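You operate a simulated robot arm through the tools that you are given. There is no shell and no other tool. Be economical: measure what you need, move in short steps, check, and stop when the job is done.

Carry out the task below with a simulated two-armed robot. There is one attempt and no reset: what you move stays moved.

JOB
On the steel table top, fold the grey rag in half.
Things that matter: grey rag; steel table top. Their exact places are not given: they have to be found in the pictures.

The check looks at the end state, three seconds after you hand in, the way a careful person would. Anything else that was tipped, shoved, dropped, spilled or broken makes it a failure. Flat cloth is picked up by pressing the open fingertips on it (5 to 10 N) and closing them slowly along it; thin cloth reads only 2 to 8 mm in the jaws.

ROBOT AND FRAMES
Two 7-joint arms with two-finger parallel grippers on one trunk, on a base that drives. Base frame: it is fixed to the floor where the robot stands at the start and does not move with it; the origin is under the middle of the robot, x ahead of it, y to its left, z up; the surface under the hand at the start is at about z = 0.884. Lengths are in m, angles in degrees, forces in N, time in s.
The left shoulder is at the start at [0.07, 0.163, 1.095], the right one opposite. With the tool pointing down near the work surface each hand reaches from about 0.38 to 0.88 m from the robot's upright axis, wherever it stands, measured 20 degrees to its own side. Places, roughly: grey rag [0.5, 0.1, 0.9]; steel table top [0.7, 0.8, 0.9]. Payload 3.43 kg a hand.
The TCP of each hand is the grasp point between the finger pads, 0.034 m short of the fingertips. In the tool frame z runs along the fingers and y along their closing line. The gripper opens to 0.128 m. The fingers are 0.024 m wide and 0.012 m thick; the gripper's body (0.048 by 0.13 m) begins 0.096 m behind the TCP.
Orientation is that of the tool frame in the base frame, as [roll, pitch, yaw] about the fixed x, y, z axes, in that order (R = Rz(yaw) Ry(pitch) Rx(roll)). With the fingers straight down and closing along the base's y, the tool's x points along the base's -x, its y along +y and its z along -z.

CONTROLS
- The arms move only by the tool drive_tool. It takes "left_commands", "right_commands" or both (then of equal length, played together; a hand with none holds still); each is one flat list of numbers, 7 for each row, row after row: the turn, a rotation vector about the tool's x, y, z in degrees, then the shift along the tool's x, y, z in m, then the finger opening in m, from 0 to 0.128. In form: [ax, ay, az, x, y, z, grip, ax, ay, az, x, y, z, grip, ...]. A call has 1 to 10 rows; each row is the pose to reach, as a shift and turn from the pose commanded when the call began, along the tool's axes at that moment. A row lasts 0.2 s, in which the tool goes at most 0.05 m and 8.6 degrees; a call with a longer step from one row to the next is refused whole, and so is a gripper value outside its range. Where a pose cannot be reached the arm comes as near as it can. A force on the tool above 40 N (or 10 N above the force at the start of the call, whichever is more), or a blocked arm, ends the call early, and 0.2 s more pass. The fingers move at their own pace (about 0.153 m/s each) and stop on an object; they squeeze with about 44 N. The grip force told is the motor's: it shows also when the fingers shut on nothing. Time passes only in rows, and 0.2 s behind the last, so rows that repeat a pose let the fingers close. It gives the time, the measured TCP pose, the force on the tool (base axes), the opening and the grip force at its end, in the units of the frame above (readings bear some noise), with the torque about the TCP (base axes, N m) and any sound that the robot's microphone picked up.
- Cameras (640 x 400 px; columns grow to the right, rows downward): "scene" is now at [0.1388, -0.0011, 1.3312]; the picture's right is [-0.03, -1.00, 0.00], its down [-0.49, 0.01, -0.87] and it looks along [0.87, -0.02, -0.49] (base axes); focal length 214 px, centre (320, 200). "left" rides on the left gripper at [0.076, 0.011, -0.16] in its tool frame; the picture's right is [-0.15, 0.99, 0.00], its down [-0.88, -0.13, -0.46] and it looks along [-0.45, -0.07, 0.89] (tool axes); focal length 234 px, centre (320, 200). "right" rides on the right gripper at [0.076, -0.011, -0.16] in its tool frame; the picture's right is [0.15, 0.99, 0.00], its down [-0.88, 0.13, -0.46] and it looks along [-0.45, 0.07, 0.89] (tool axes); focal length 234 px, centre (320, 200).
- get_image(camera): a new picture of that camera. No time passes.
- move_column(by): slides the trunk up (or, below 0, down) by that many m; the arms and the scene camera ride with it, the base frame stays. It gives what a move gives, with no picture.
- base_move(legs): drives the robot by 1 to 6 legs, each [ahead, left, turn to the left] in m, m and degrees, along the robot's own axes; the way and the turn of a leg run together, so that a leg with both is an arc; at most 1.5 m and 180 degrees a leg. The arms and the cameras ride along, it lands a little off, and it stops where it bumps. It gives what a move gives.
- pan_tilt(pan, tilt): turns the head with the scene camera to pan (to the left, within 86 degrees either way) and tilt (down, from -29 to 69), counted from straight ahead of the robot. It gives what a move gives.
- locate(camera, pixels): for up to 12 pixels [column, row] of the newest picture of that camera ("zoom" is the newest enlarged one), the place [x, y, z] in the base frame of the surface seen there, good to about 0.002 m. No time passes.
- inspect(camera, box): a new picture of the part [left, top, right, bottom] of that camera's present view, enlarged. No time passes.
- close_job(): hands the job in; it is judged then, once.

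Work in short steps. Measure before you move; look again where a grasp or a placing could have gone wrong, and mend it. You have 80 turns and 78 pictures in all, those below and enlarged ones among them. Open the grippers and draw the arms clear of the work before you hand the job in, unless the task says otherwise; then end with one line.

The tools are called after "Emit:" as a command line: name --argument value ..., lists and objects as JSON in quotes. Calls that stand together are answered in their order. drive_tool: Moves the arms, as the interface text tells. Its arguments: {"type":"object","properties":{"left_commands":{"type":"array"},"right_commands":{"type":"array"}},"required":[]} The other tools are called the same way: move_column (by) slides the trunk up or down; base_move (legs) drives the base; pan_tilt (pan, tilt) turns the head that bears the scene camera; get_image (camera) takes a picture; locate (camera, pixels) gives the place of the surface under pixels of a picture; inspect (camera, box) takes an enlarged picture of a part of a camera's view; close_job () hands the job in.

At the start:

```text
t: 0.0
left_tool_pos: [0.5967, 0.3866, 1.0855]
left_tool_rot: [180.0, 0.0, 180.0]
left_force: [-0.2, 0.3, -0.9]
left_wrist_torque: [0.02, -0.01, -0.02]
left_opening: 0.1281
left_grasp_force: 0.0
right_tool_pos: [0.7105, -0.2129, 1.1398]
right_tool_rot: [-180.0, 0.0, -179.9]
right_force: [-0.1, -0.2, 0.6]
right_wrist_torque: [0.07, 0.01, 0.0]
right_opening: 0.1283
right_grasp_force: 0.0
trunk travel left (down, up): [-0.575, 0.365]
robot x, y, heading: [-0.0019, -0.0008, 0.1]
head pan, tilt: [-1.6, 29.6]
```

scene: 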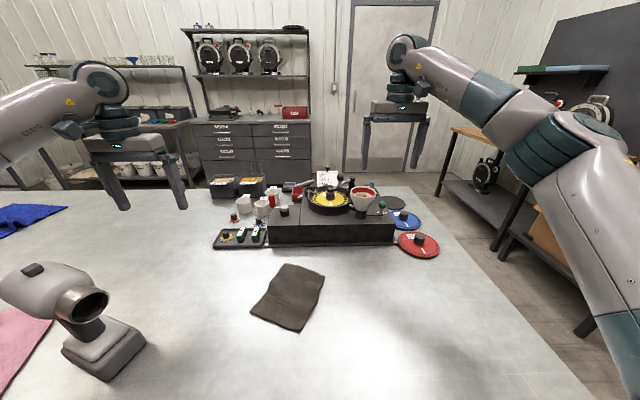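
right: 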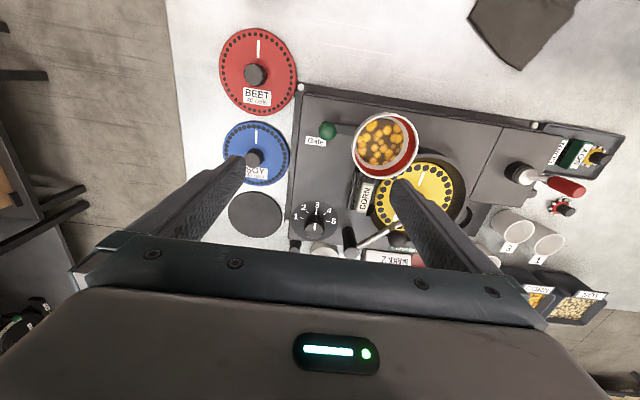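
left: 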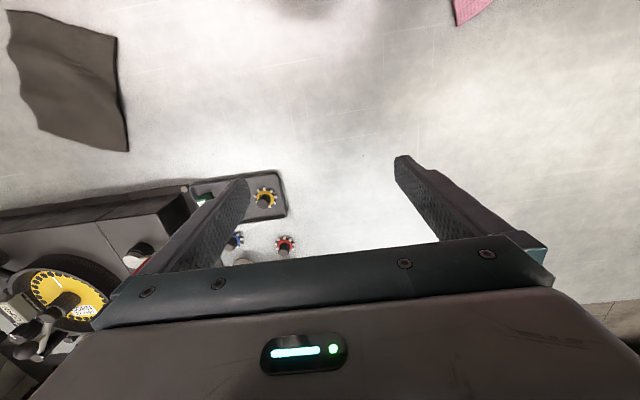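

The grey rag is seen at scene pixels about (250-323, 263-331). I enlarge that part to measure its corners.

Emit:
inspect --camera "scene" --box '[220, 240, 360, 340]'

Emit:
locate --camera "scene" --pixels '[[285, 264], [323, 274], [299, 331], [250, 312], [287, 295], [340, 310], [230, 290], [270, 228], [330, 245], [230, 248]]'

```text
4.00 times, centred on (290, 290) of scene
```

zoom: 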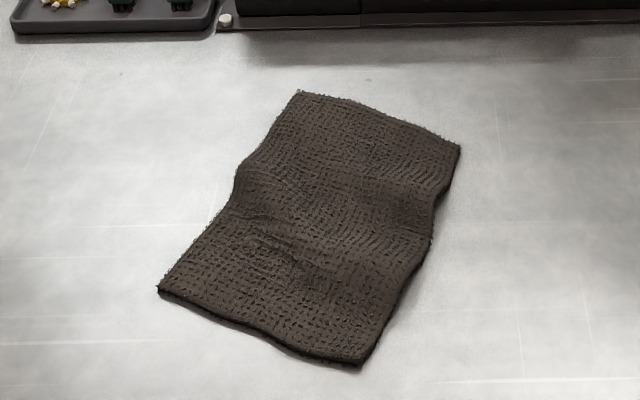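

```text
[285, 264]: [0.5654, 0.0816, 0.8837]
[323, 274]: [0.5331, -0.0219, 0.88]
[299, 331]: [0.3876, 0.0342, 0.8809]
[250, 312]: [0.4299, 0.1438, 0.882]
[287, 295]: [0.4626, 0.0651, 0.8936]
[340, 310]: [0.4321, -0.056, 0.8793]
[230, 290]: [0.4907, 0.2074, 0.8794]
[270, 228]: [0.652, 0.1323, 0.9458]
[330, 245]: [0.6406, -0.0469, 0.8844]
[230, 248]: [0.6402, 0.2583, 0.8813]
```

The rag has corners at about (0.565,0.082), (0.533,-0.022), (0.388,0.034), (0.430,0.144), and the table is at z≈0.879. I plan to take the near short edge with both hands and fold it onto the far edge. First I drive back 0.13 m to get comfortable reach.

Emit:
base_move --legs '[[-0.13, 0.0, 0]]'

Emit:
pan_tilt --pan 5 --tilt 40

Emit:
get_image --camera "scene"

```text
t: 1.3
left_tool_pos: [0.4669, 0.3892, 1.0835]
left_tool_rot: [-179.9, -0.2, -179.8]
left_force: [0.4, -0.2, -0.1]
left_wrist_torque: [-0.01, 0.0, 0.0]
left_opening: 0.1279
left_grasp_force: 0.1
right_tool_pos: [0.5824, -0.2103, 1.1398]
right_tool_rot: [180.0, 0.0, -179.7]
right_force: [-0.5, 0.1, 0.4]
right_wrist_torque: [-0.01, 0.0, -0.03]
right_opening: 0.1279
right_grasp_force: 0.1
trunk travel left (down, up): [-0.575, 0.365]
robot x, y, heading: [-0.1285, 0.0018, 0.2]
head pan, tilt: [-1.6, 29.6]
```

```text
t: 2.0
left_tool_pos: [0.465, 0.3889, 1.0837]
left_tool_rot: [-179.9, 0.0, -179.9]
left_force: [-0.5, -0.7, 0.1]
left_wrist_torque: [0.0, -0.03, -0.02]
left_opening: 0.1281
left_grasp_force: 0.1
right_tool_pos: [0.5815, -0.2114, 1.1386]
right_tool_rot: [180.0, 0.0, -179.8]
right_force: [0.0, -0.3, 0.2]
right_wrist_torque: [0.0, -0.02, 0.01]
right_opening: 0.1279
right_grasp_force: 0.0
trunk travel left (down, up): [-0.575, 0.365]
robot x, y, heading: [-0.1283, 0.0002, 0.0]
head pan, tilt: [5.0, 40.0]
```

```text
73 pictures are left
```

scene: 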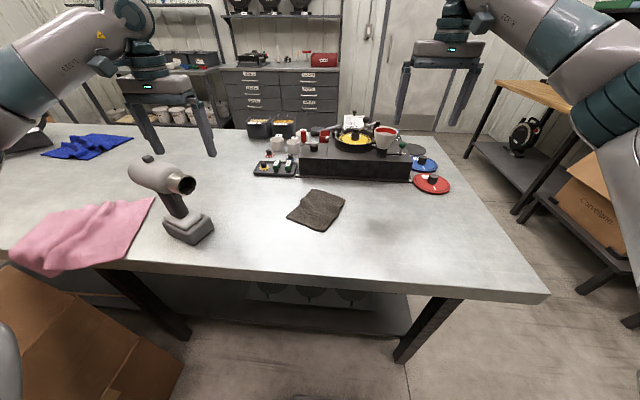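

The view is clear, with the rag at about (287-345, 189-232). I measure it again in an enlarged view.

Emit:
inspect --camera "scene" --box '[268, 180, 364, 240]'

Emit:
locate --camera "scene" --pixels '[[175, 165], [190, 235], [185, 185], [150, 160], [320, 280], [300, 170], [410, 175]]'

```text
6.67 times, centred on (316, 210) of scene
```

zoom: 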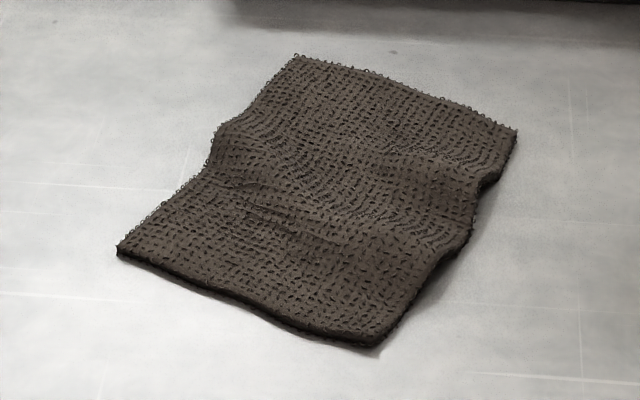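

```text
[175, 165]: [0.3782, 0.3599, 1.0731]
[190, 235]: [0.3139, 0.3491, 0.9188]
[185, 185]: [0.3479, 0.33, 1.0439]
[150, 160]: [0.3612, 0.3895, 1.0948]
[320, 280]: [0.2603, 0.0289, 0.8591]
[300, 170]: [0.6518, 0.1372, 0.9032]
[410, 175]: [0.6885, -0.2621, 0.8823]
```

A drill stands near (0.31-0.40, 0.33-0.40) and reaches z≈1.1, so the left arm must stay clear of it. I raise the trunk so the arms come from above, then measure the rag corners.

Emit:
locate --camera "zoom" --pixels '[[296, 60], [512, 132], [376, 342], [122, 248], [250, 295], [245, 265], [180, 240], [360, 310], [220, 140], [468, 220], [340, 150], [330, 215]]'

Emit:
move_column --by 0.22

Emit:
get_image --camera "scene"

```text
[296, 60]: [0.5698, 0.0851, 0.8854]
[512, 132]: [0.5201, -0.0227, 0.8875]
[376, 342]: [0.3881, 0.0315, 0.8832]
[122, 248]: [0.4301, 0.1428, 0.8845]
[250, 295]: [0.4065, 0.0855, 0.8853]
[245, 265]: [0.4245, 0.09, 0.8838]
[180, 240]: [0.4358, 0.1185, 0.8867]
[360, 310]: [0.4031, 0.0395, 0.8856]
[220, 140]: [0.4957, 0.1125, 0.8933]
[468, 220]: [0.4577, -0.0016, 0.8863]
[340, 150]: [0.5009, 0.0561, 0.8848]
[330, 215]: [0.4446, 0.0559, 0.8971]
```

```text
t: 4.3
left_tool_pos: [0.4655, 0.388, 1.3047]
left_tool_rot: [180.0, 0.0, -179.7]
left_force: [0.5, 0.6, 0.2]
left_wrist_torque: [0.0, 0.0, 0.02]
left_opening: 0.1278
left_grasp_force: 0.1
right_tool_pos: [0.5806, -0.2105, 1.3591]
right_tool_rot: [-179.9, 0.0, -179.8]
right_force: [0.4, 0.3, 0.1]
right_wrist_torque: [0.0, 0.0, 0.02]
right_opening: 0.128
right_grasp_force: 0.1
trunk travel left (down, up): [-0.795, 0.145]
robot x, y, heading: [-0.1311, -0.0018, 0.4]
head pan, tilt: [5.0, 40.0]
```

```text
71 pictures are left
```

scene: 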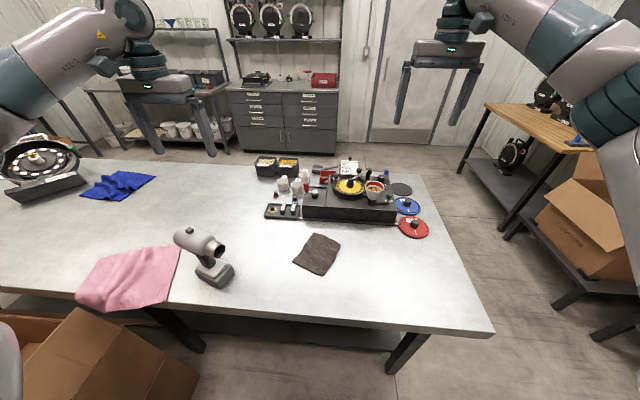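

Clear now. I turn the left hand in place at height so that its closing line runs along the rag's long axis, camera outward. The right hand turns the other way at the same time.

Emit:
drive_tool --left_commands '[0, 0, 8, 0, 0, 0, 0.128, 0, 0, 16, 0, 0, 0, 0.128, 0, 0, 24, 0, 0, 0, 0.128, 0, 0, 32, 0, 0, 0, 0.128, 0, 0, 40, 0, 0, 0, 0.128, 0, 0, 48, 0, 0, 0, 0.128, 0, 0, 56, 0, 0, 0, 0.128, 0, 0, 64, 0, 0, 0, 0.128, 0, 0, 72, 0, 0, 0, 0.1, 0, 0, 80, 0, 0, 0, 0.06]' --right_commands '[0, 0, -7, 0, 0, 0, 0.128, 0, 0, -14, 0, 0, 0, 0.128, 0, 0, -21, 0, 0, 0, 0.128, 0, 0, -28, 0, 0, 0, 0.128, 0, 0, -35, 0, 0, 0, 0.128, 0, 0, -42, 0, 0, 0, 0.128, 0, 0, -49, 0, 0, 0, 0.128, 0, 0, -56, 0, 0, 0, 0.128, 0, 0, -63, 0, 0, 0, 0.1, 0, 0, -69, 0, 0, 0, 0.06]'

Emit:
get_image --camera "scene"

```text
t: 6.5
left_tool_pos: [0.3087, 0.2252, 1.2774]
left_tool_rot: [179.9, 0.0, 101.0]
left_force: [-0.4, 0.2, 0.5]
left_wrist_torque: [0.02, -0.01, 0.02]
left_opening: 0.0599
left_grasp_force: 0.0
left hand out of reach, approached as far as the arm can: row 5, 6, 7, 8, 9, 10
right_tool_pos: [0.4271, -0.1387, 1.318]
right_tool_rot: [-179.7, 0.3, -112.0]
right_force: [-0.2, 0.4, -0.3]
right_wrist_torque: [0.01, 0.01, 0.0]
right_opening: 0.0601
right_grasp_force: 0.1
right hand out of reach, approached as far as the arm can: row 5, 6, 7, 8, 9, 10
trunk travel left (down, up): [-0.795, 0.145]
robot x, y, heading: [-0.128, 0.0051, 0.0]
head pan, tilt: [5.0, 40.0]
```

```text
70 pictures are left
```

scene: 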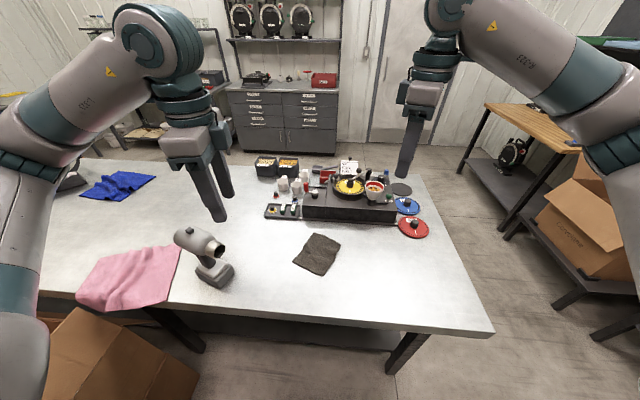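

The orientations were reached, but only by pulling the hands nearer, and the wrists are too bulky to work side by side at 0.1 m. I fold with the right hand alone, gripping the middle of the near edge, so the left hand turns back out of the way first.

Emit:
drive_tool --left_commands '[0, 0, -8, 0, 0, 0, 0.06, 0, 0, -16, 0, 0, 0, 0.06, 0, 0, -24, 0, 0, 0, 0.06, 0, 0, -32, 0, 0, 0, 0.06, 0, 0, -40, 0, 0, 0, 0.06, 0, 0, -48, 0, 0, 0, 0.06, 0, 0, -56, 0, 0, 0, 0.06, 0, 0, -64, 0, 0, 0, 0.06, 0, 0, -72, 0, 0, 0, 0.06, 0, 0, -80, 0, 0, 0, 0.06]'

```text
t: 8.7
left_tool_pos: [0.3062, 0.2194, 1.2743]
left_tool_rot: [-180.0, -0.1, -179.8]
left_force: [-0.1, 0.5, -0.3]
left_wrist_torque: [0.0, 0.03, -0.03]
left_opening: 0.06
left_grasp_force: 0.1
right_tool_pos: [0.4276, -0.139, 1.3177]
right_tool_rot: [-179.6, 0.3, -112.2]
right_force: [-0.2, 0.3, -1.1]
right_wrist_torque: [-0.01, -0.04, 0.01]
right_opening: 0.06
right_grasp_force: 0.0
trunk travel left (down, up): [-0.795, 0.145]
robot x, y, heading: [-0.1313, -0.0011, 0.3]
head pan, tilt: [5.0, 40.0]
```

Left moves 0.2 m to its side. Right moves over the middle of the near edge (0.428, 0.08) at z 1.05.

Emit:
drive_tool --left_commands '[0, 0, 0, 0, 0.03, 0, 0.06, 0, 0, 0, 0, 0.06, 0, 0.06, 0, 0, 0, 0, 0.09, 0, 0.06, 0, 0, 0, 0, 0.12, 0, 0.06, 0, 0, 0, 0, 0.15, 0, 0.06, 0, 0, 0, 0, 0.18, 0, 0.06, 0, 0, 0, 0, 0.2, 0, 0.06, 0, 0, 0, 0, 0.2, 0, 0.06]' --right_commands '[0, 0, 0, -0.0254, 0.0103, 0.0335, 0.06, 0, 0, 0, -0.0508, 0.0205, 0.067, 0.06, 0, 0, 0, -0.0761, 0.0308, 0.1005, 0.06, 0, 0, 0, -0.1015, 0.041, 0.134, 0.06, 0, 0, 0, -0.1269, 0.0513, 0.1675, 0.06, 0, 0, 0, -0.1523, 0.0615, 0.201, 0.06, 0, 0, 0, -0.1776, 0.0718, 0.2345, 0.06, 0, 0, 0, -0.203, 0.082, 0.268, 0.06]'

Emit:
get_image --camera "scene"

Emit:
get_image --camera "right"

```text
t: 10.5
left_tool_pos: [0.3045, 0.4205, 1.2756]
left_tool_rot: [-179.8, -0.2, -179.8]
left_force: [-0.3, 0.1, 0.4]
left_wrist_torque: [-0.04, 0.02, -0.04]
left_opening: 0.06
left_grasp_force: 0.1
right_tool_pos: [0.4213, 0.0886, 1.0537]
right_tool_rot: [-180.0, -0.1, -110.9]
right_force: [0.5, -0.2, 0.4]
right_wrist_torque: [-0.02, 0.0, 0.02]
right_opening: 0.0603
right_grasp_force: 0.0
trunk travel left (down, up): [-0.795, 0.145]
robot x, y, heading: [-0.1289, 0.0009, 0.5]
head pan, tilt: [5.0, 40.0]
```

```text
69 pictures are left
```

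scene: 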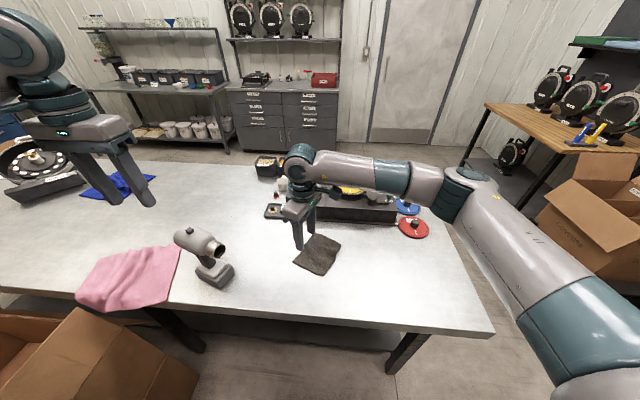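

```text
68 pictures are left
```

right: 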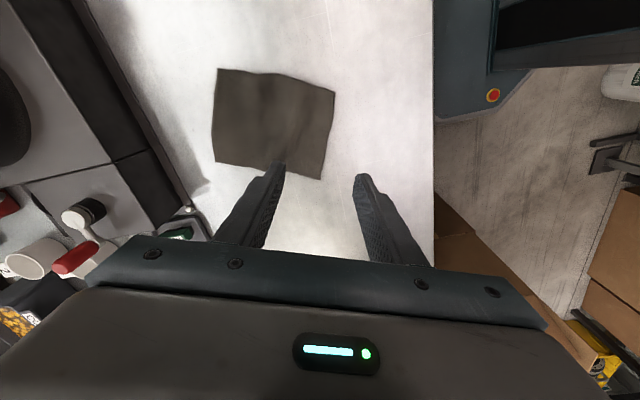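

I verify the rag in the wrist view (corners near (218,70), (334,92), (320,178), (214,160)) and the height of the forearm over the stove.

Emit:
locate --camera "right" --pixels '[[219, 71], [333, 93], [319, 176], [216, 158], [325, 135], [310, 130]]'

Emit:
locate --camera "scene" --pixels '[[345, 183], [385, 192], [425, 203], [470, 235], [375, 186], [350, 186], [318, 185]]'

```text
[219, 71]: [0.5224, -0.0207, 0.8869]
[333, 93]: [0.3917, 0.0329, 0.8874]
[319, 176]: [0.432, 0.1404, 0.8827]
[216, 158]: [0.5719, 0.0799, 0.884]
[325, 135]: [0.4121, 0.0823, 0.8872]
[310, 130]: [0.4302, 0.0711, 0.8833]
```

```text
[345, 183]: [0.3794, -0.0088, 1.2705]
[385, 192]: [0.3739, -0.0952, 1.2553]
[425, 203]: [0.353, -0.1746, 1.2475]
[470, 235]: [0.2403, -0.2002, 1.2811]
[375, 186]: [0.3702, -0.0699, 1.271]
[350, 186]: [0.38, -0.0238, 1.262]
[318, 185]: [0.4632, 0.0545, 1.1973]
```

Forearm is well in front of the stove and high. I go down over the grip point (0.438, 0.0765), opening 0.035, stopping about 3 cm above contact.

Emit:
drive_tool --right_commands '[0, 0, 0, 0.0053, -0.02, 0.02, 0.035, 0, 0, 0, 0.0053, -0.02, 0.05, 0.035, 0, 0, 0, 0.0053, -0.02, 0.08, 0.035, 0, 0, 0, 0.0053, -0.02, 0.102, 0.035, 0, 0, 0, 0.0053, -0.02, 0.102, 0.035]'

Emit:
get_image --camera "right"

Emit:
inspect --camera "scene" --box '[260, 190, 380, 290]'

```text
t: 11.7
left_tool_pos: [0.3041, 0.4197, 1.2758]
left_tool_rot: [-180.0, 0.0, -179.9]
left_force: [0.2, -0.1, -0.6]
left_wrist_torque: [-0.01, -0.02, -0.04]
left_opening: 0.0598
left_grasp_force: 0.2
right_tool_pos: [0.4364, 0.0757, 0.9509]
right_tool_rot: [-179.9, 0.0, -110.8]
right_force: [-0.4, 0.5, 0.3]
right_wrist_torque: [-0.02, 0.01, 0.0]
right_opening: 0.0348
right_grasp_force: 0.1
trunk travel left (down, up): [-0.795, 0.145]
robot x, y, heading: [-0.1305, 0.0001, 0.3]
head pan, tilt: [5.0, 40.0]
```

```text
67 pictures are left
```

right: 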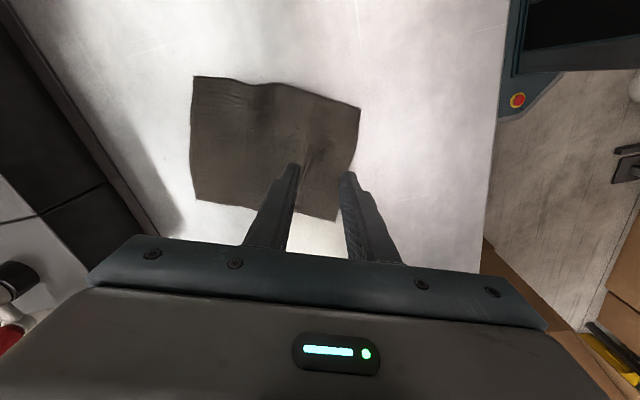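

```text
4.00 times, centred on (320, 240) of scene
```

zoom: 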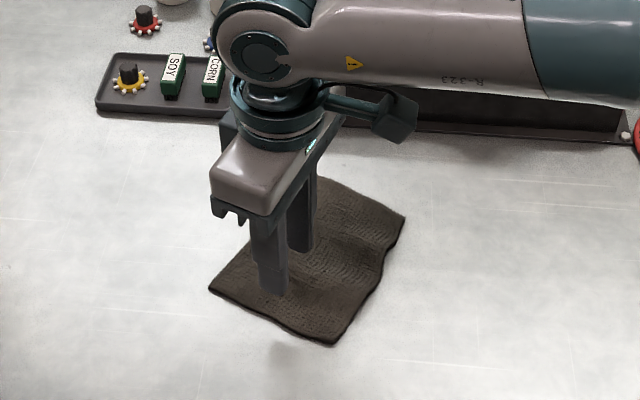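

The fingers stand just above the near edge. I lower in small steps until contact.

Emit:
drive_tool --right_commands '[0, 0, 0, 0, 0, 0.012, 0.035, 0, 0, 0, 0, 0, 0.02, 0.035, 0, 0, 0, 0, 0, 0.025, 0.035, 0, 0, 0, 0, 0, 0.028, 0.035]'

```text
t: 12.7
left_tool_pos: [0.3043, 0.4192, 1.2761]
left_tool_rot: [-180.0, 0.0, -179.8]
left_force: [0.2, -0.7, 0.0]
left_wrist_torque: [-0.01, 0.0, -0.04]
left_opening: 0.0598
left_grasp_force: 0.1
right_tool_pos: [0.438, 0.0737, 0.9234]
right_tool_rot: [179.9, 0.0, -110.8]
right_force: [-0.4, 0.3, -0.2]
right_wrist_torque: [-0.02, 0.02, -0.04]
right_opening: 0.0349
right_grasp_force: 0.1
trunk travel left (down, up): [-0.795, 0.145]
robot x, y, heading: [-0.1306, -0.0011, 0.1]
head pan, tilt: [5.0, 40.0]
```

No contact yet (tips at about 0.889); I go on 2 mm a row.

Emit:
drive_tool --right_commands '[0, 0, 0, 0, 0, 0.002, 0.035, 0, 0, 0, 0, 0, 0.004, 0.035, 0, 0, 0, 0, 0, 0.006, 0.035]'

```text
t: 13.5
left_tool_pos: [0.3036, 0.4191, 1.2769]
left_tool_rot: [180.0, 0.0, -179.8]
left_force: [-0.2, -0.3, -0.6]
left_wrist_torque: [0.01, 0.0, 0.01]
left_opening: 0.0597
left_grasp_force: 0.1
right_tool_pos: [0.4375, 0.0736, 0.9187]
right_tool_rot: [-179.9, 0.0, -110.8]
right_force: [-0.5, 0.3, 2.9]
right_wrist_torque: [-0.02, 0.02, 0.01]
right_opening: 0.0348
right_grasp_force: 0.1
trunk travel left (down, up): [-0.795, 0.145]
robot x, y, heading: [-0.1294, 0.0041, 0.3]
head pan, tilt: [5.0, 40.0]
```

Contact at 2.9 N; 2 mm more, then I close slowly to pinch.

Emit:
drive_tool --right_commands '[0, 0, 0, 0, 0, 0.002, 0.035, 0, 0, 0, 0, 0, 0.003, 0.035]'

```text
t: 14.1
left_tool_pos: [0.3019, 0.4192, 1.2773]
left_tool_rot: [180.0, 0.1, -179.8]
left_force: [0.6, -0.2, 0.9]
left_wrist_torque: [0.01, -0.01, 0.01]
left_opening: 0.0601
left_grasp_force: 0.0
right_tool_pos: [0.4365, 0.0739, 0.9177]
right_tool_rot: [-179.8, 0.1, -110.9]
right_force: [0.8, -3.5, 20.2]
right_wrist_torque: [-0.13, 0.04, 0.01]
right_opening: 0.0345
right_grasp_force: 0.0
trunk travel left (down, up): [-0.795, 0.145]
robot x, y, heading: [-0.1313, 0.0013, 0.1]
head pan, tilt: [5.0, 40.0]
```

20 N is too much; I ease up 1.5 mm and check.

Emit:
drive_tool --right_commands '[0, 0, 0, 0, 0, -0.002, 0.035]'

```text
t: 14.5
left_tool_pos: [0.3033, 0.4194, 1.2766]
left_tool_rot: [180.0, 0.0, -179.8]
left_force: [-0.3, -0.9, 0.7]
left_wrist_torque: [0.02, 0.01, -0.04]
left_opening: 0.06
left_grasp_force: 0.0
right_tool_pos: [0.4371, 0.0725, 0.9176]
right_tool_rot: [180.0, 0.0, -110.7]
right_force: [0.5, -2.1, 13.5]
right_wrist_torque: [-0.1, -0.05, 0.0]
right_opening: 0.0349
right_grasp_force: 0.1
trunk travel left (down, up): [-0.795, 0.145]
robot x, y, heading: [-0.1269, -0.002, 0.2]
head pan, tilt: [5.0, 40.0]
```

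13.5 N; half a millimetre more off, and close slowly along the cloth.

Emit:
drive_tool --right_commands '[0, 0, 0, 0, 0, -0.001, 0.031, 0, 0, 0, 0, 0, -0.001, 0.027, 0, 0, 0, 0, 0, -0.001, 0.023, 0, 0, 0, 0, 0, -0.001, 0.019, 0, 0, 0, 0, 0, -0.001, 0.015, 0, 0, 0, 0, 0, -0.001, 0.011, 0, 0, 0, 0, 0, -0.001, 0.007, 0, 0, 0, 0, 0, -0.001, 0.003, 0, 0, 0, 0, 0, -0.001, 0, 0, 0, 0, 0, 0, -0.001, 0]'

Emit:
inspect --camera "scene" --box '[260, 190, 380, 290]'

Emit:
get_image --camera "right"

```text
t: 16.7
left_tool_pos: [0.3045, 0.4197, 1.2753]
left_tool_rot: [-179.9, 0.0, -179.9]
left_force: [0.9, 0.2, 0.5]
left_wrist_torque: [0.02, 0.0, 0.0]
left_opening: 0.06
left_grasp_force: 0.0
right_tool_pos: [0.4363, 0.0734, 0.919]
right_tool_rot: [-180.0, 0.0, -110.8]
right_force: [-0.5, -0.9, 3.3]
right_wrist_torque: [0.01, -0.02, -0.08]
right_opening: 0.0025
right_grasp_force: 37.1
trunk travel left (down, up): [-0.795, 0.145]
robot x, y, heading: [-0.1296, -0.0003, 0.4]
head pan, tilt: [5.0, 40.0]
```

```text
4.00 times, centred on (320, 240) of scene
```

zoom: 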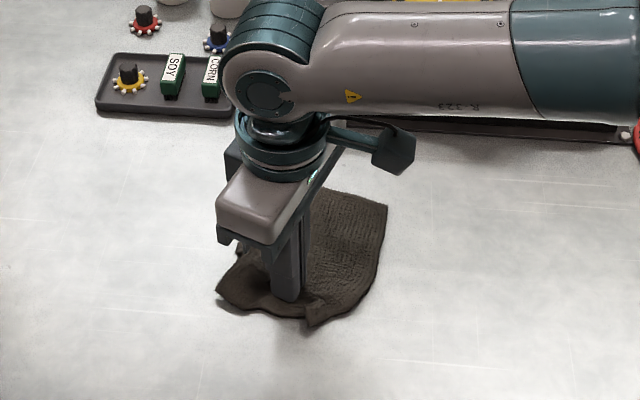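

```text
64 pictures are left
```

right: 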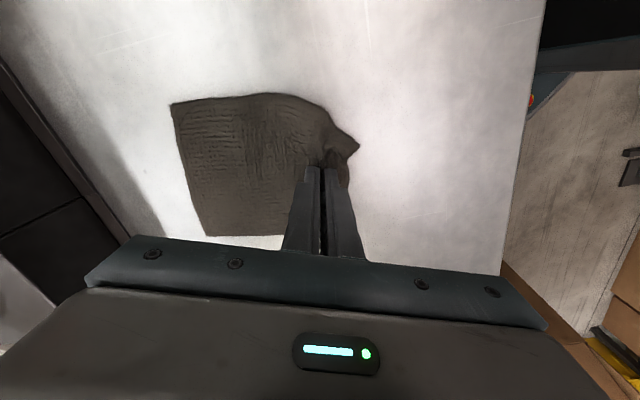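

Opening 2.5 mm and 37 N: the cloth is pinched close to its edge (flap about 1.5 cm). I start the fold arc: up and forward, leaning the hand a little toward the far side so the edge flips over.

Emit:
drive_tool --right_commands '[-4, 0, 0, 0, -0.003, -0.015, 0, -8, 0, 0, 0, -0.008, -0.028, 0, -12, 0, 0, 0, -0.016, -0.04, 0, -16, 0, 0, 0, -0.026, -0.048, 0, -20, 0, 0, 0, -0.038, -0.054, 0, -20, 0, 0, 0, -0.038, -0.054, 0]'

Emit:
inspect --camera "scene" --box '[260, 190, 380, 290]'

Emit:
get_image --camera "right"

```text
t: 18.1
left_tool_pos: [0.304, 0.4145, 1.2773]
left_tool_rot: [179.7, -0.1, -179.8]
left_force: [-0.4, -0.6, 2.2]
left_wrist_torque: [0.09, 0.04, 0.01]
left_opening: 0.0601
left_grasp_force: 0.0
right_tool_pos: [0.4401, 0.0446, 0.9458]
right_tool_rot: [165.8, 4.8, -117.4]
right_force: [0.8, -0.2, -0.6]
right_wrist_torque: [0.04, -0.05, 0.0]
right_opening: 0.0024
right_grasp_force: 36.6
right hand out of reach, approached as far as the arm can: row 2, 3, 4, 5, 6
trunk travel left (down, up): [-0.795, 0.145]
robot x, y, heading: [-0.1285, 0.0024, 0.4]
head pan, tilt: [5.0, 40.0]
```

```text
4.00 times, centred on (320, 240) of scene
```

zoom: 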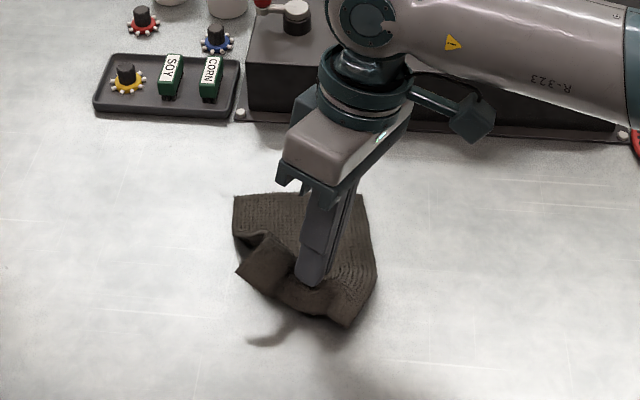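

```text
62 pictures are left
```

right: 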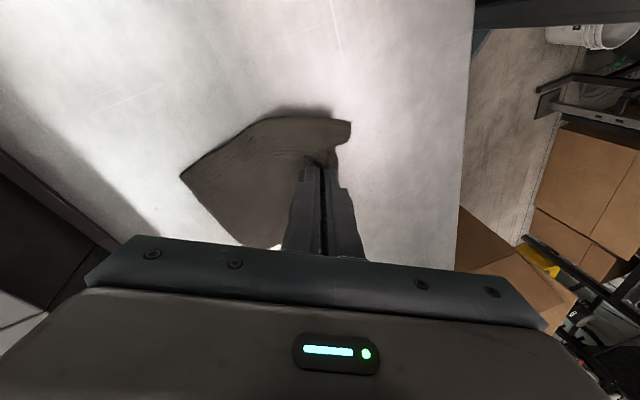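

With the lean the arm is out of reach and it slipped sideways. I bring the hand back to vertical and lift a little, then look at where the rag lies.

Emit:
drive_tool --right_commands '[5, 1.7, -2.2, 0, 0, -0.005, 0, 10, 3.4, -4.4, 0, 0, -0.01, 0, 14.2, 4.8, -6.4, 0, 0, -0.015, 0, 14.2, 4.8, -6.4, 0, 0, -0.015, 0]'

Emit:
inspect --camera "scene" --box '[260, 190, 380, 290]'

Emit:
get_image --camera "right"

```text
t: 19.1
left_tool_pos: [0.3041, 0.4197, 1.276]
left_tool_rot: [-180.0, 0.0, -179.9]
left_force: [-1.0, 0.3, -0.2]
left_wrist_torque: [0.03, 0.03, 0.02]
left_opening: 0.0599
left_grasp_force: 0.0
right_tool_pos: [0.4406, 0.0434, 0.9598]
right_tool_rot: [-179.6, 0.5, -110.5]
right_force: [0.8, 0.1, 0.6]
right_wrist_torque: [0.04, 0.09, -0.05]
right_opening: 0.0025
right_grasp_force: 37.3
trunk travel left (down, up): [-0.795, 0.145]
robot x, y, heading: [-0.1317, 0.003, 0.0]
head pan, tilt: [5.0, 40.0]
```

```text
4.00 times, centred on (320, 240) of scene
```

zoom: 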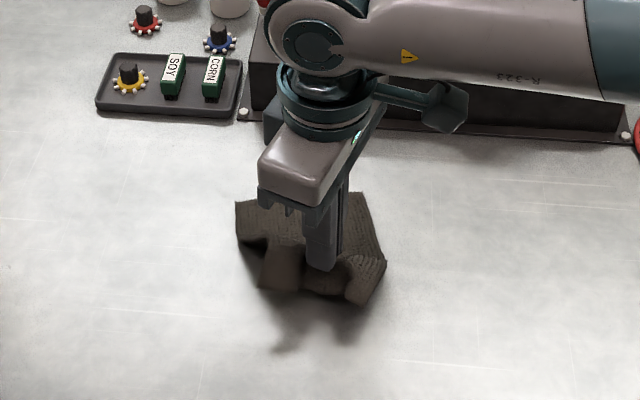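

```text
60 pictures are left
```

right: 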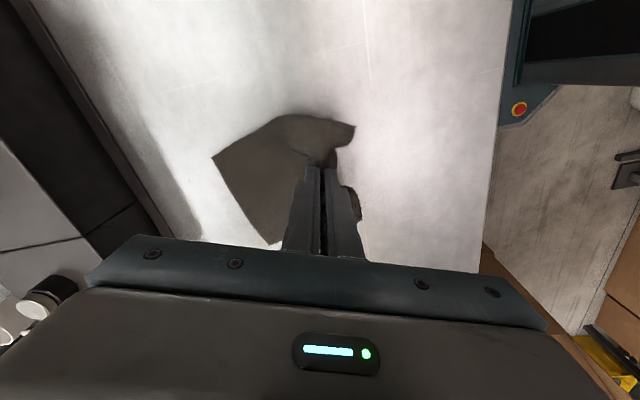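

I measure the far corners, seen at zoom (238,204), (364,194) and in the wrist view (214,157), (272,243).

Emit:
locate --camera "zoom" --pixels '[[239, 206], [362, 197], [370, 300], [385, 262], [285, 275], [262, 286]]'

Emit:
locate --camera "right" --pixels '[[216, 158], [271, 240], [352, 128], [285, 120]]'

```text
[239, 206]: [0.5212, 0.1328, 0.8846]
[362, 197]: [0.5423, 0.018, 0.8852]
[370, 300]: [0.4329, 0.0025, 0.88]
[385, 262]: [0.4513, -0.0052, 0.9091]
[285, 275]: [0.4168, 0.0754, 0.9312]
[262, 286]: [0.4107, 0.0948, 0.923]
```

```text
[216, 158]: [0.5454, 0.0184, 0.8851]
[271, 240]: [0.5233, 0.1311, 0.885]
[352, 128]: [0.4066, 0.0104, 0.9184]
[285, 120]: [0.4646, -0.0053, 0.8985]
```

The rag has turned with the slip: far edge now runs (0.522,0.132)–(0.544,0.018), so its long axis is at about +11°. I turn the hand 30° to match it and move over the fold line at (0.456, 0.06).

Emit:
drive_tool --right_commands '[0, 0, -6, -0.002, 0, 0, 0, 0, 0, -12, -0.005, 0, 0, 0, 0, 0, -18, -0.01, 0, 0, 0, 0, 0, -24, -0.014, 0, -0.004, 0, 0, 0, -30, -0.018, 0, -0.008, 0]'

Emit:
inspect --camera "scene" --box '[260, 190, 380, 290]'

```text
t: 20.3
left_tool_pos: [0.3041, 0.4196, 1.2762]
left_tool_rot: [180.0, 0.0, -179.8]
left_force: [-0.3, -0.1, 0.4]
left_wrist_torque: [-0.03, -0.03, 0.02]
left_opening: 0.0599
left_grasp_force: 0.0
right_tool_pos: [0.3629, 0.0337, 0.9913]
right_tool_rot: [-179.9, -3.7, -91.1]
right_force: [0.0, -0.6, -0.5]
right_wrist_torque: [0.07, -0.14, -0.07]
right_opening: 0.0027
right_grasp_force: 37.0
right hand out of reach, approached as far as the arm can: row 2, 3, 4, 5
trunk travel left (down, up): [-0.795, 0.145]
robot x, y, heading: [-0.1271, 0.0034, 0.0]
head pan, tilt: [5.0, 40.0]
```

```text
4.00 times, centred on (320, 240) of scene
```

zoom: 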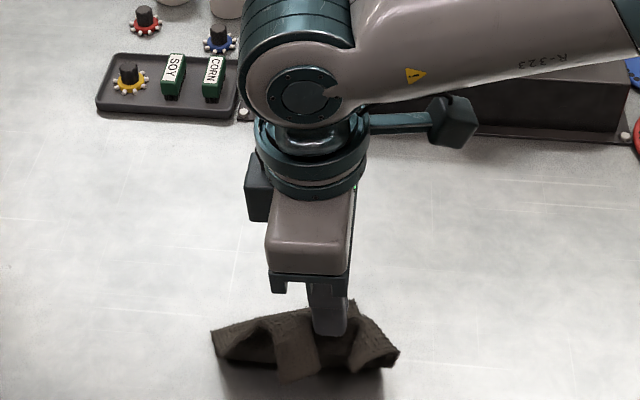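

The wrist yaw is at its limit here, and it pulled the rag toward the robot. Since the rag hangs in the hand, I lift it whole, turn the hand back toward its natural yaw, and will lay the rag down again with its long axis running left–right.

Emit:
drive_tool --right_commands '[-0.3, -0.4, 8, 0, -0.015, -0.02, 0, -0.5, -0.8, 16, 0, -0.03, -0.04, 0, -0.8, -1.2, 24, 0, -0.045, -0.06, 0, -1, -1.6, 32, 0, -0.06, -0.08, 0, -1.3, -2, 40, 0, -0.075, -0.1, 0, -1.6, -2.5, 48, 0, -0.09, -0.11, 0, -1.8, -2.9, 56, 0, -0.09, -0.115, 0, -2.1, -3.3, 64, 0, -0.09, -0.12, 0]'

Emit:
get_image --camera "scene"

Emit:
get_image --camera "left"

```text
t: 22.1
left_tool_pos: [0.3029, 0.4189, 1.2765]
left_tool_rot: [180.0, 0.1, -179.8]
left_force: [0.3, 0.7, 0.6]
left_wrist_torque: [-0.02, 0.04, 0.02]
left_opening: 0.0599
left_grasp_force: 0.0
right_tool_pos: [0.4535, 0.0385, 1.1105]
right_tool_rot: [-179.9, 0.0, -155.2]
right_force: [0.1, -0.6, 0.2]
right_wrist_torque: [-0.02, 0.0, 0.07]
right_opening: 0.0027
right_grasp_force: 37.1
trunk travel left (down, up): [-0.795, 0.145]
robot x, y, heading: [-0.1296, 0.0013, 0.2]
head pan, tilt: [5.0, 40.0]
```

```text
58 pictures are left
```

scene: 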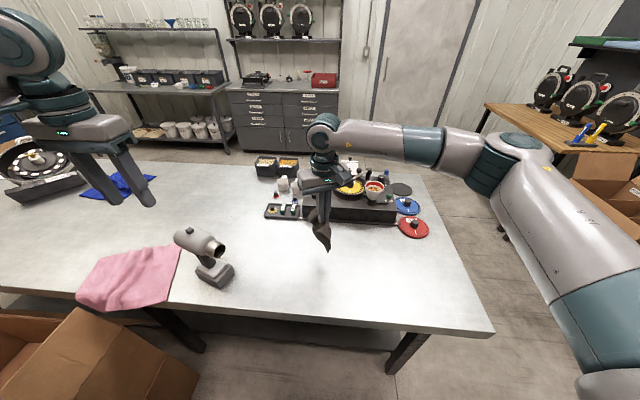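

```text
57 pictures are left
```

left: 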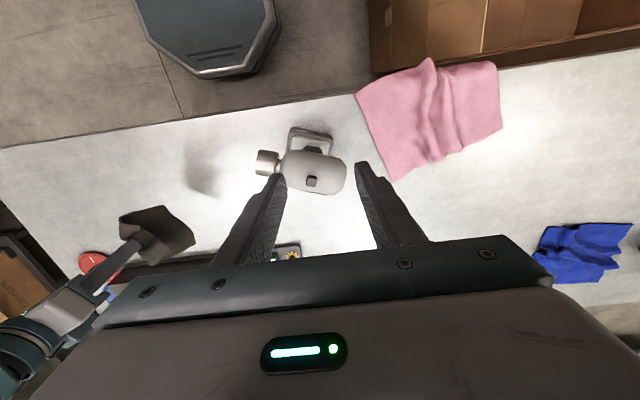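

The rag hangs neatly from the hand. I lay it down by lowering while sweeping left, so it spreads out to the right of the hand, and then look.

Emit:
drive_tool --right_commands '[0, 0, 0, -0.0084, -0.025, 0.025, 0, 0, 0, 0, -0.0168, -0.05, 0.055, 0, 0, 0, 0, -0.0168, -0.05, 0.055, 0, 0, 0, 0, -0.0168, -0.028, 0.057, 0, 0, 0, 0, -0.0168, -0.006, 0.063, 0, 0, 0, 0, -0.0168, 0.034, 0.085, 0, 0, 0, 0, -0.0168, 0.05, 0.102, 0, 0, 0, 0, -0.0168, 0.063, 0.12, 0, 0, 0, 0, -0.0168, 0.075, 0.145, 0, 0, 0, 0, -0.0168, 0.085, 0.18, 0]'

Emit:
inspect --camera "scene" --box '[260, 190, 380, 290]'

Emit:
get_image --camera "right"

```text
t: 24.3
left_tool_pos: [0.3049, 0.4185, 1.2757]
left_tool_rot: [179.9, -0.1, -179.9]
left_force: [-0.1, 0.5, -0.1]
left_wrist_torque: [0.02, 0.03, 0.02]
left_opening: 0.0597
left_grasp_force: 0.0
right_tool_pos: [0.4344, 0.1218, 0.9322]
right_tool_rot: [179.9, -0.1, -155.1]
right_force: [0.4, -0.5, 1.1]
right_wrist_torque: [-0.01, 0.0, 0.1]
right_opening: 0.0029
right_grasp_force: 37.5
trunk travel left (down, up): [-0.795, 0.145]
robot x, y, heading: [-0.1315, -0.0002, 0.2]
head pan, tilt: [5.0, 40.0]
```

```text
4.00 times, centred on (320, 240) of scene
```

zoom: 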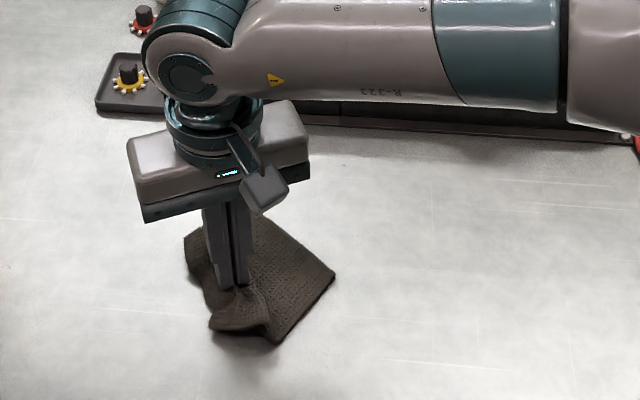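

```text
55 pictures are left
```

right: 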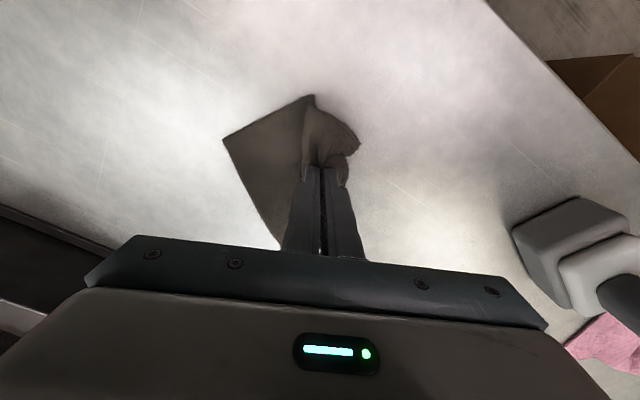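

The rag is down, slightly bunched at the grip. I lower the last centimetre while drawing it a little further left, release gently and lift to look.

Emit:
drive_tool --right_commands '[0, 0, 0, 0, 0.012, 0.004, 0, 0, 0, 0, 0, 0.025, 0.008, 0, 0, 0, 0, 0, 0.03, 0.009, 0, 0, 0, 0, 0, 0.03, 0.009, 0.01, 0, 0, 0, 0, 0.03, 0.009, 0.02, 0, 0, 0, 0, 0.03, 0.009, 0.03, 0, 0, 0, 0, 0.03, -0.01, 0.04, 0, 0, 0, 0, 0.03, -0.05, 0.04, 0, 0, 0, 0, 0.03, -0.09, 0.04]'

Emit:
inspect --camera "scene" --box '[260, 190, 380, 290]'

Emit:
get_image --camera "right"

```text
t: 26.3
left_tool_pos: [0.3047, 0.4193, 1.2769]
left_tool_rot: [-180.0, 0.0, -179.7]
left_force: [0.1, -0.2, 0.2]
left_wrist_torque: [0.03, 0.0, 0.0]
left_opening: 0.0599
left_grasp_force: 0.0
right_tool_pos: [0.4196, 0.15, 1.0214]
right_tool_rot: [-179.9, 0.0, -155.2]
right_force: [-0.3, -0.2, -0.2]
right_wrist_torque: [-0.01, -0.03, -0.01]
right_opening: 0.0397
right_grasp_force: 0.1
trunk travel left (down, up): [-0.795, 0.145]
robot x, y, heading: [-0.1268, 0.002, 0.1]
head pan, tilt: [5.0, 40.0]
```

```text
4.00 times, centred on (320, 240) of scene
```

zoom: 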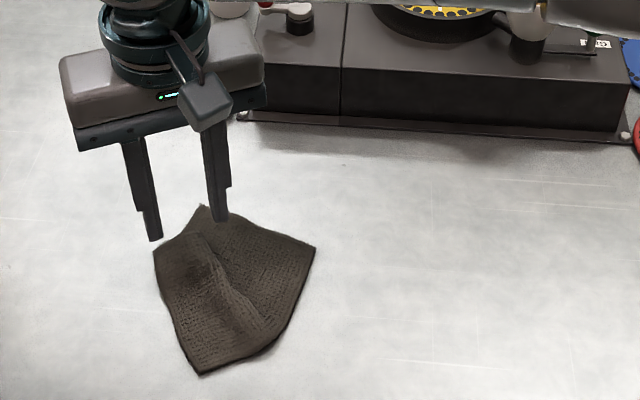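

```text
53 pictures are left
```

right: 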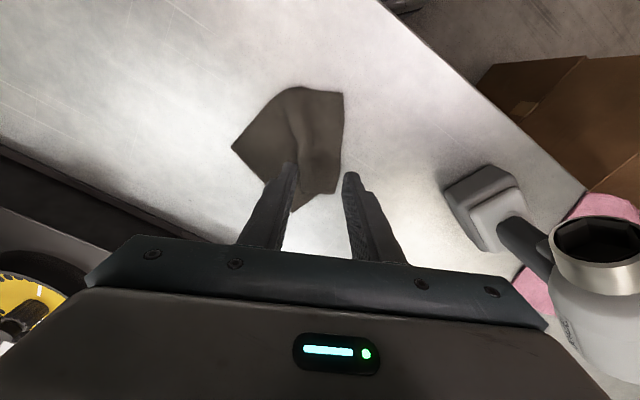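

The rag lies nearly flat. I draw the right hand up and aside for a clean view.

Emit:
drive_tool --right_commands '[0, 0, 0, 0, -0.02, -0.04, 0.04, 0, 0, 0, 0, -0.05, -0.08, 0.04, 0, 0, 0, 0, -0.08, -0.11, 0.04, 0, 0, 0, 0, -0.12, -0.14, 0.04, 0, 0, 0, 0, -0.16, -0.16, 0.04, 0, 0, 0, 0, -0.2, -0.16, 0.04]'

Emit:
inspect --camera "scene" --box '[260, 210, 380, 290]'

```text
t: 27.7
left_tool_pos: [0.3046, 0.418, 1.2768]
left_tool_rot: [180.0, -0.1, -179.8]
left_force: [-0.2, -0.2, -1.1]
left_wrist_torque: [0.0, 0.03, 0.01]
left_opening: 0.0598
left_grasp_force: 0.1
right_tool_pos: [0.5067, -0.0312, 1.1785]
right_tool_rot: [180.0, -0.1, -155.0]
right_force: [-0.1, -0.1, -0.3]
right_wrist_torque: [0.01, -0.02, 0.01]
right_opening: 0.0396
right_grasp_force: 0.1
trunk travel left (down, up): [-0.795, 0.145]
robot x, y, heading: [-0.1305, 0.0018, 0.3]
head pan, tilt: [5.0, 40.0]
```

```text
5.00 times, centred on (320, 250) of scene
```

zoom: 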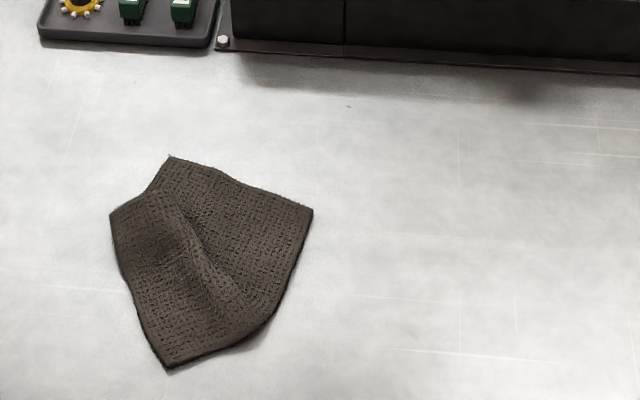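

Emit:
locate --camera "zoom" --pixels '[[170, 160], [310, 210], [170, 364], [113, 214], [152, 192], [265, 322], [190, 245], [230, 280], [150, 250], [250, 230], [130, 280]]'

```text
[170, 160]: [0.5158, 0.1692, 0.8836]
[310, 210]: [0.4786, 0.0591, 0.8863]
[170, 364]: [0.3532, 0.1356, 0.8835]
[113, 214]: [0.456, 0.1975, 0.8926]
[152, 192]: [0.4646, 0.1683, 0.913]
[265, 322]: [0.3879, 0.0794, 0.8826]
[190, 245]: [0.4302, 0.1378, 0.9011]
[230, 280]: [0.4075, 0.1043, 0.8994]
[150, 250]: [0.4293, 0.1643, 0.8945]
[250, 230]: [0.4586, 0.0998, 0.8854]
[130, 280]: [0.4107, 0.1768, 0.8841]
```

The far edge AB is at (0.516,0.169)–(0.479,0.059) and the near edge at D (0.456,0.198) – C (0.353,0.136), with a pleat on the left. I will fold corner by corner (D onto A, C onto B). First I check the drill's extent, since it is close on the left.

Emit:
get_image --camera "scene"

Emit:
locate --camera "scene" --pixels '[[221, 246], [216, 240], [205, 235], [180, 232], [190, 245], [232, 272], [212, 284], [215, 256]]'

```text
51 pictures are left
```

scene: 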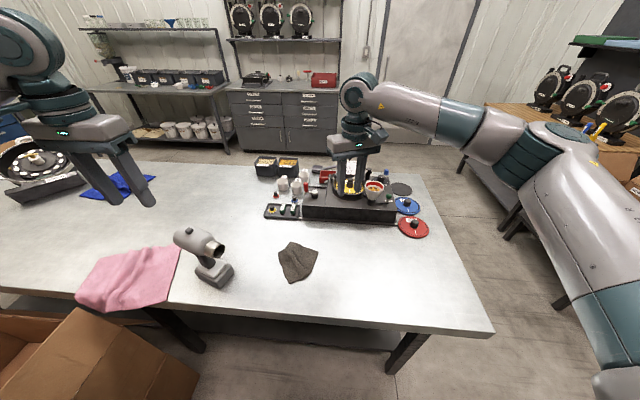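

```text
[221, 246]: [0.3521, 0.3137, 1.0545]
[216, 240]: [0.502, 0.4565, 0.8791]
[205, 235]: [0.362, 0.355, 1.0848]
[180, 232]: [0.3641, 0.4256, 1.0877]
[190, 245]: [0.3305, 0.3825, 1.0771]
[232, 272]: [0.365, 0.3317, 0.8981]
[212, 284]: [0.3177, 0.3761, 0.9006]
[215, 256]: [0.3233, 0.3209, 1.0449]
```

The drill's nose reaches y≈0.305 at x≈0.34, so I keep hand parts below y≈0.26. I turn the right hand to close along the D–C edge (31°) and move above D at about (0.439, 0.174).

Emit:
drive_tool --right_commands '[0, 0, 8.4, -0.0025, 0.0215, 0.01, 0.036, 0, 0, 16.8, -0.005, 0.043, 0.02, 0.036, 0, 0, 25.2, -0.0075, 0.0645, 0.03, 0.036, 0, 0, 33.6, -0.01, 0.086, 0.04, 0.036, 0, 0, 42, -0.0125, 0.107, 0.05, 0.036, 0, 0, 50.4, -0.015, 0.1285, 0.06, 0.036, 0, 0, 58.8, -0.0175, 0.15, 0.08, 0.036, 0, 0, 67.2, -0.02, 0.172, 0.1, 0.036, 0, 0, 75.6, -0.0225, 0.193, 0.12, 0.036, 0, 0, 84, -0.025, 0.2145, 0.15, 0.036]'

Emit:
get_image --camera "right"

Emit:
inspect --camera "scene" --box '[200, 190, 360, 300]'

```text
t: 29.9
left_tool_pos: [0.3054, 0.4202, 1.2756]
left_tool_rot: [-179.8, -0.1, -179.8]
left_force: [-0.1, -0.1, 0.4]
left_wrist_torque: [-0.02, 0.02, 0.05]
left_opening: 0.0595
left_grasp_force: 0.0
right_tool_pos: [0.4382, 0.1741, 1.0286]
right_tool_rot: [-179.9, 0.1, 120.9]
right_force: [0.8, 0.6, -0.5]
right_wrist_torque: [-0.02, 0.03, 0.01]
right_opening: 0.0359
right_grasp_force: 0.1
trunk travel left (down, up): [-0.795, 0.145]
robot x, y, heading: [-0.1266, -0.0027, 0.2]
head pan, tilt: [5.0, 40.0]
```

```text
50 pictures are left
```

right: 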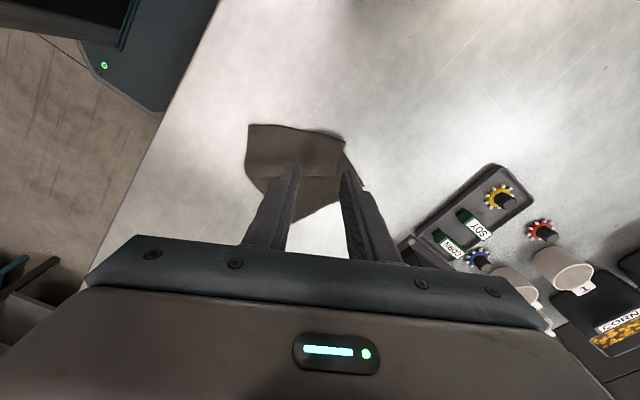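

```text
3.64 times, centred on (280, 245) of scene
```

zoom: 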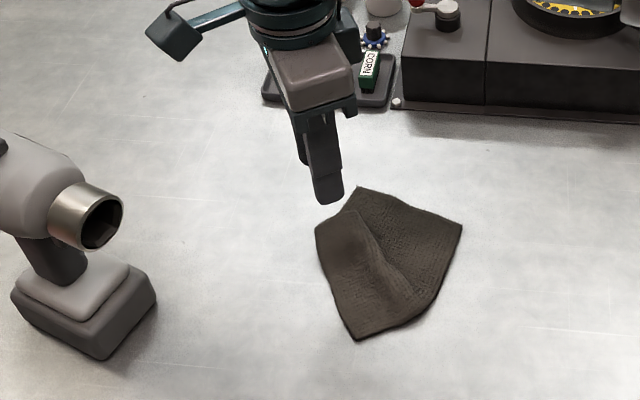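

Reached exactly. I descend toward D in two stages.

Emit:
drive_tool --right_commands '[0, 0, 0, 0, 0, 0.04, 0.036, 0, 0, 0, 0, 0, 0.075, 0.036, 0, 0, 0, 0, 0, 0.095, 0.036, 0, 0, 0, 0, 0, 0.102, 0.036, 0, 0, 0, 0, 0, 0.106, 0.036]'

Emit:
get_image --camera "right"

Emit:
inspect --camera "scene" --box '[260, 210, 340, 290]'

```text
t: 31.1
left_tool_pos: [0.3044, 0.4198, 1.2754]
left_tool_rot: [180.0, 0.1, -179.8]
left_force: [-0.6, 0.1, 0.0]
left_wrist_torque: [0.01, 0.03, 0.0]
left_opening: 0.06
left_grasp_force: 0.0
right_tool_pos: [0.4379, 0.1738, 0.9242]
right_tool_rot: [-180.0, 0.1, 121.0]
right_force: [-0.7, -0.2, 0.7]
right_wrist_torque: [0.03, -0.03, -0.02]
right_opening: 0.0357
right_grasp_force: 0.0
trunk travel left (down, up): [-0.795, 0.145]
robot x, y, heading: [-0.1301, 0.0003, 0.2]
head pan, tilt: [5.0, 40.0]
```

```text
48 pictures are left
```

right: 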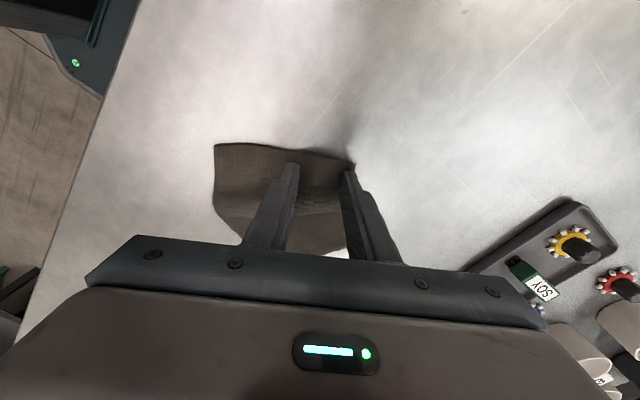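

```text
5.00 times, centred on (300, 250) of scene
```

zoom: 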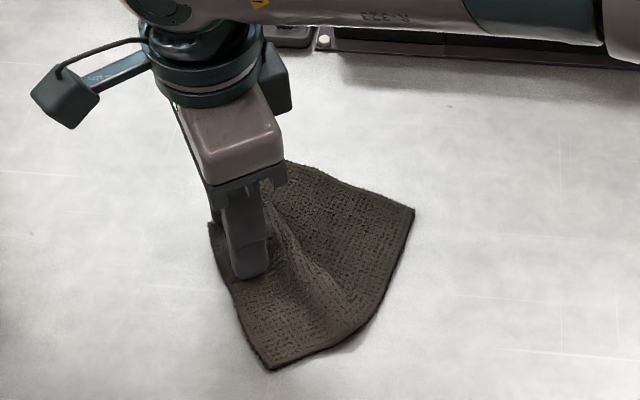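

Fingers are over the D end of the edge. I press on.

Emit:
drive_tool --right_commands '[0, 0, 0, 0, 0, 0.003, 0.036, 0, 0, 0, 0, 0, 0.005, 0.036, 0, 0, 0, 0, 0, 0.006, 0.036, 0, 0, 0, 0, 0, 0.006, 0.036]'

```text
t: 32.1
left_tool_pos: [0.3018, 0.4173, 1.2763]
left_tool_rot: [180.0, 0.0, -179.8]
left_force: [-0.1, 0.3, 0.2]
left_wrist_torque: [0.01, 0.02, 0.0]
left_opening: 0.0602
left_grasp_force: 0.0
right_tool_pos: [0.4381, 0.1736, 0.919]
right_tool_rot: [179.9, -0.1, 120.9]
right_force: [2.3, -1.7, 16.5]
right_wrist_torque: [-0.01, -0.45, -0.01]
right_opening: 0.0359
right_grasp_force: 0.0
trunk travel left (down, up): [-0.795, 0.145]
robot x, y, heading: [-0.1289, 0.0007, 0.1]
head pan, tilt: [5.0, 40.0]
```

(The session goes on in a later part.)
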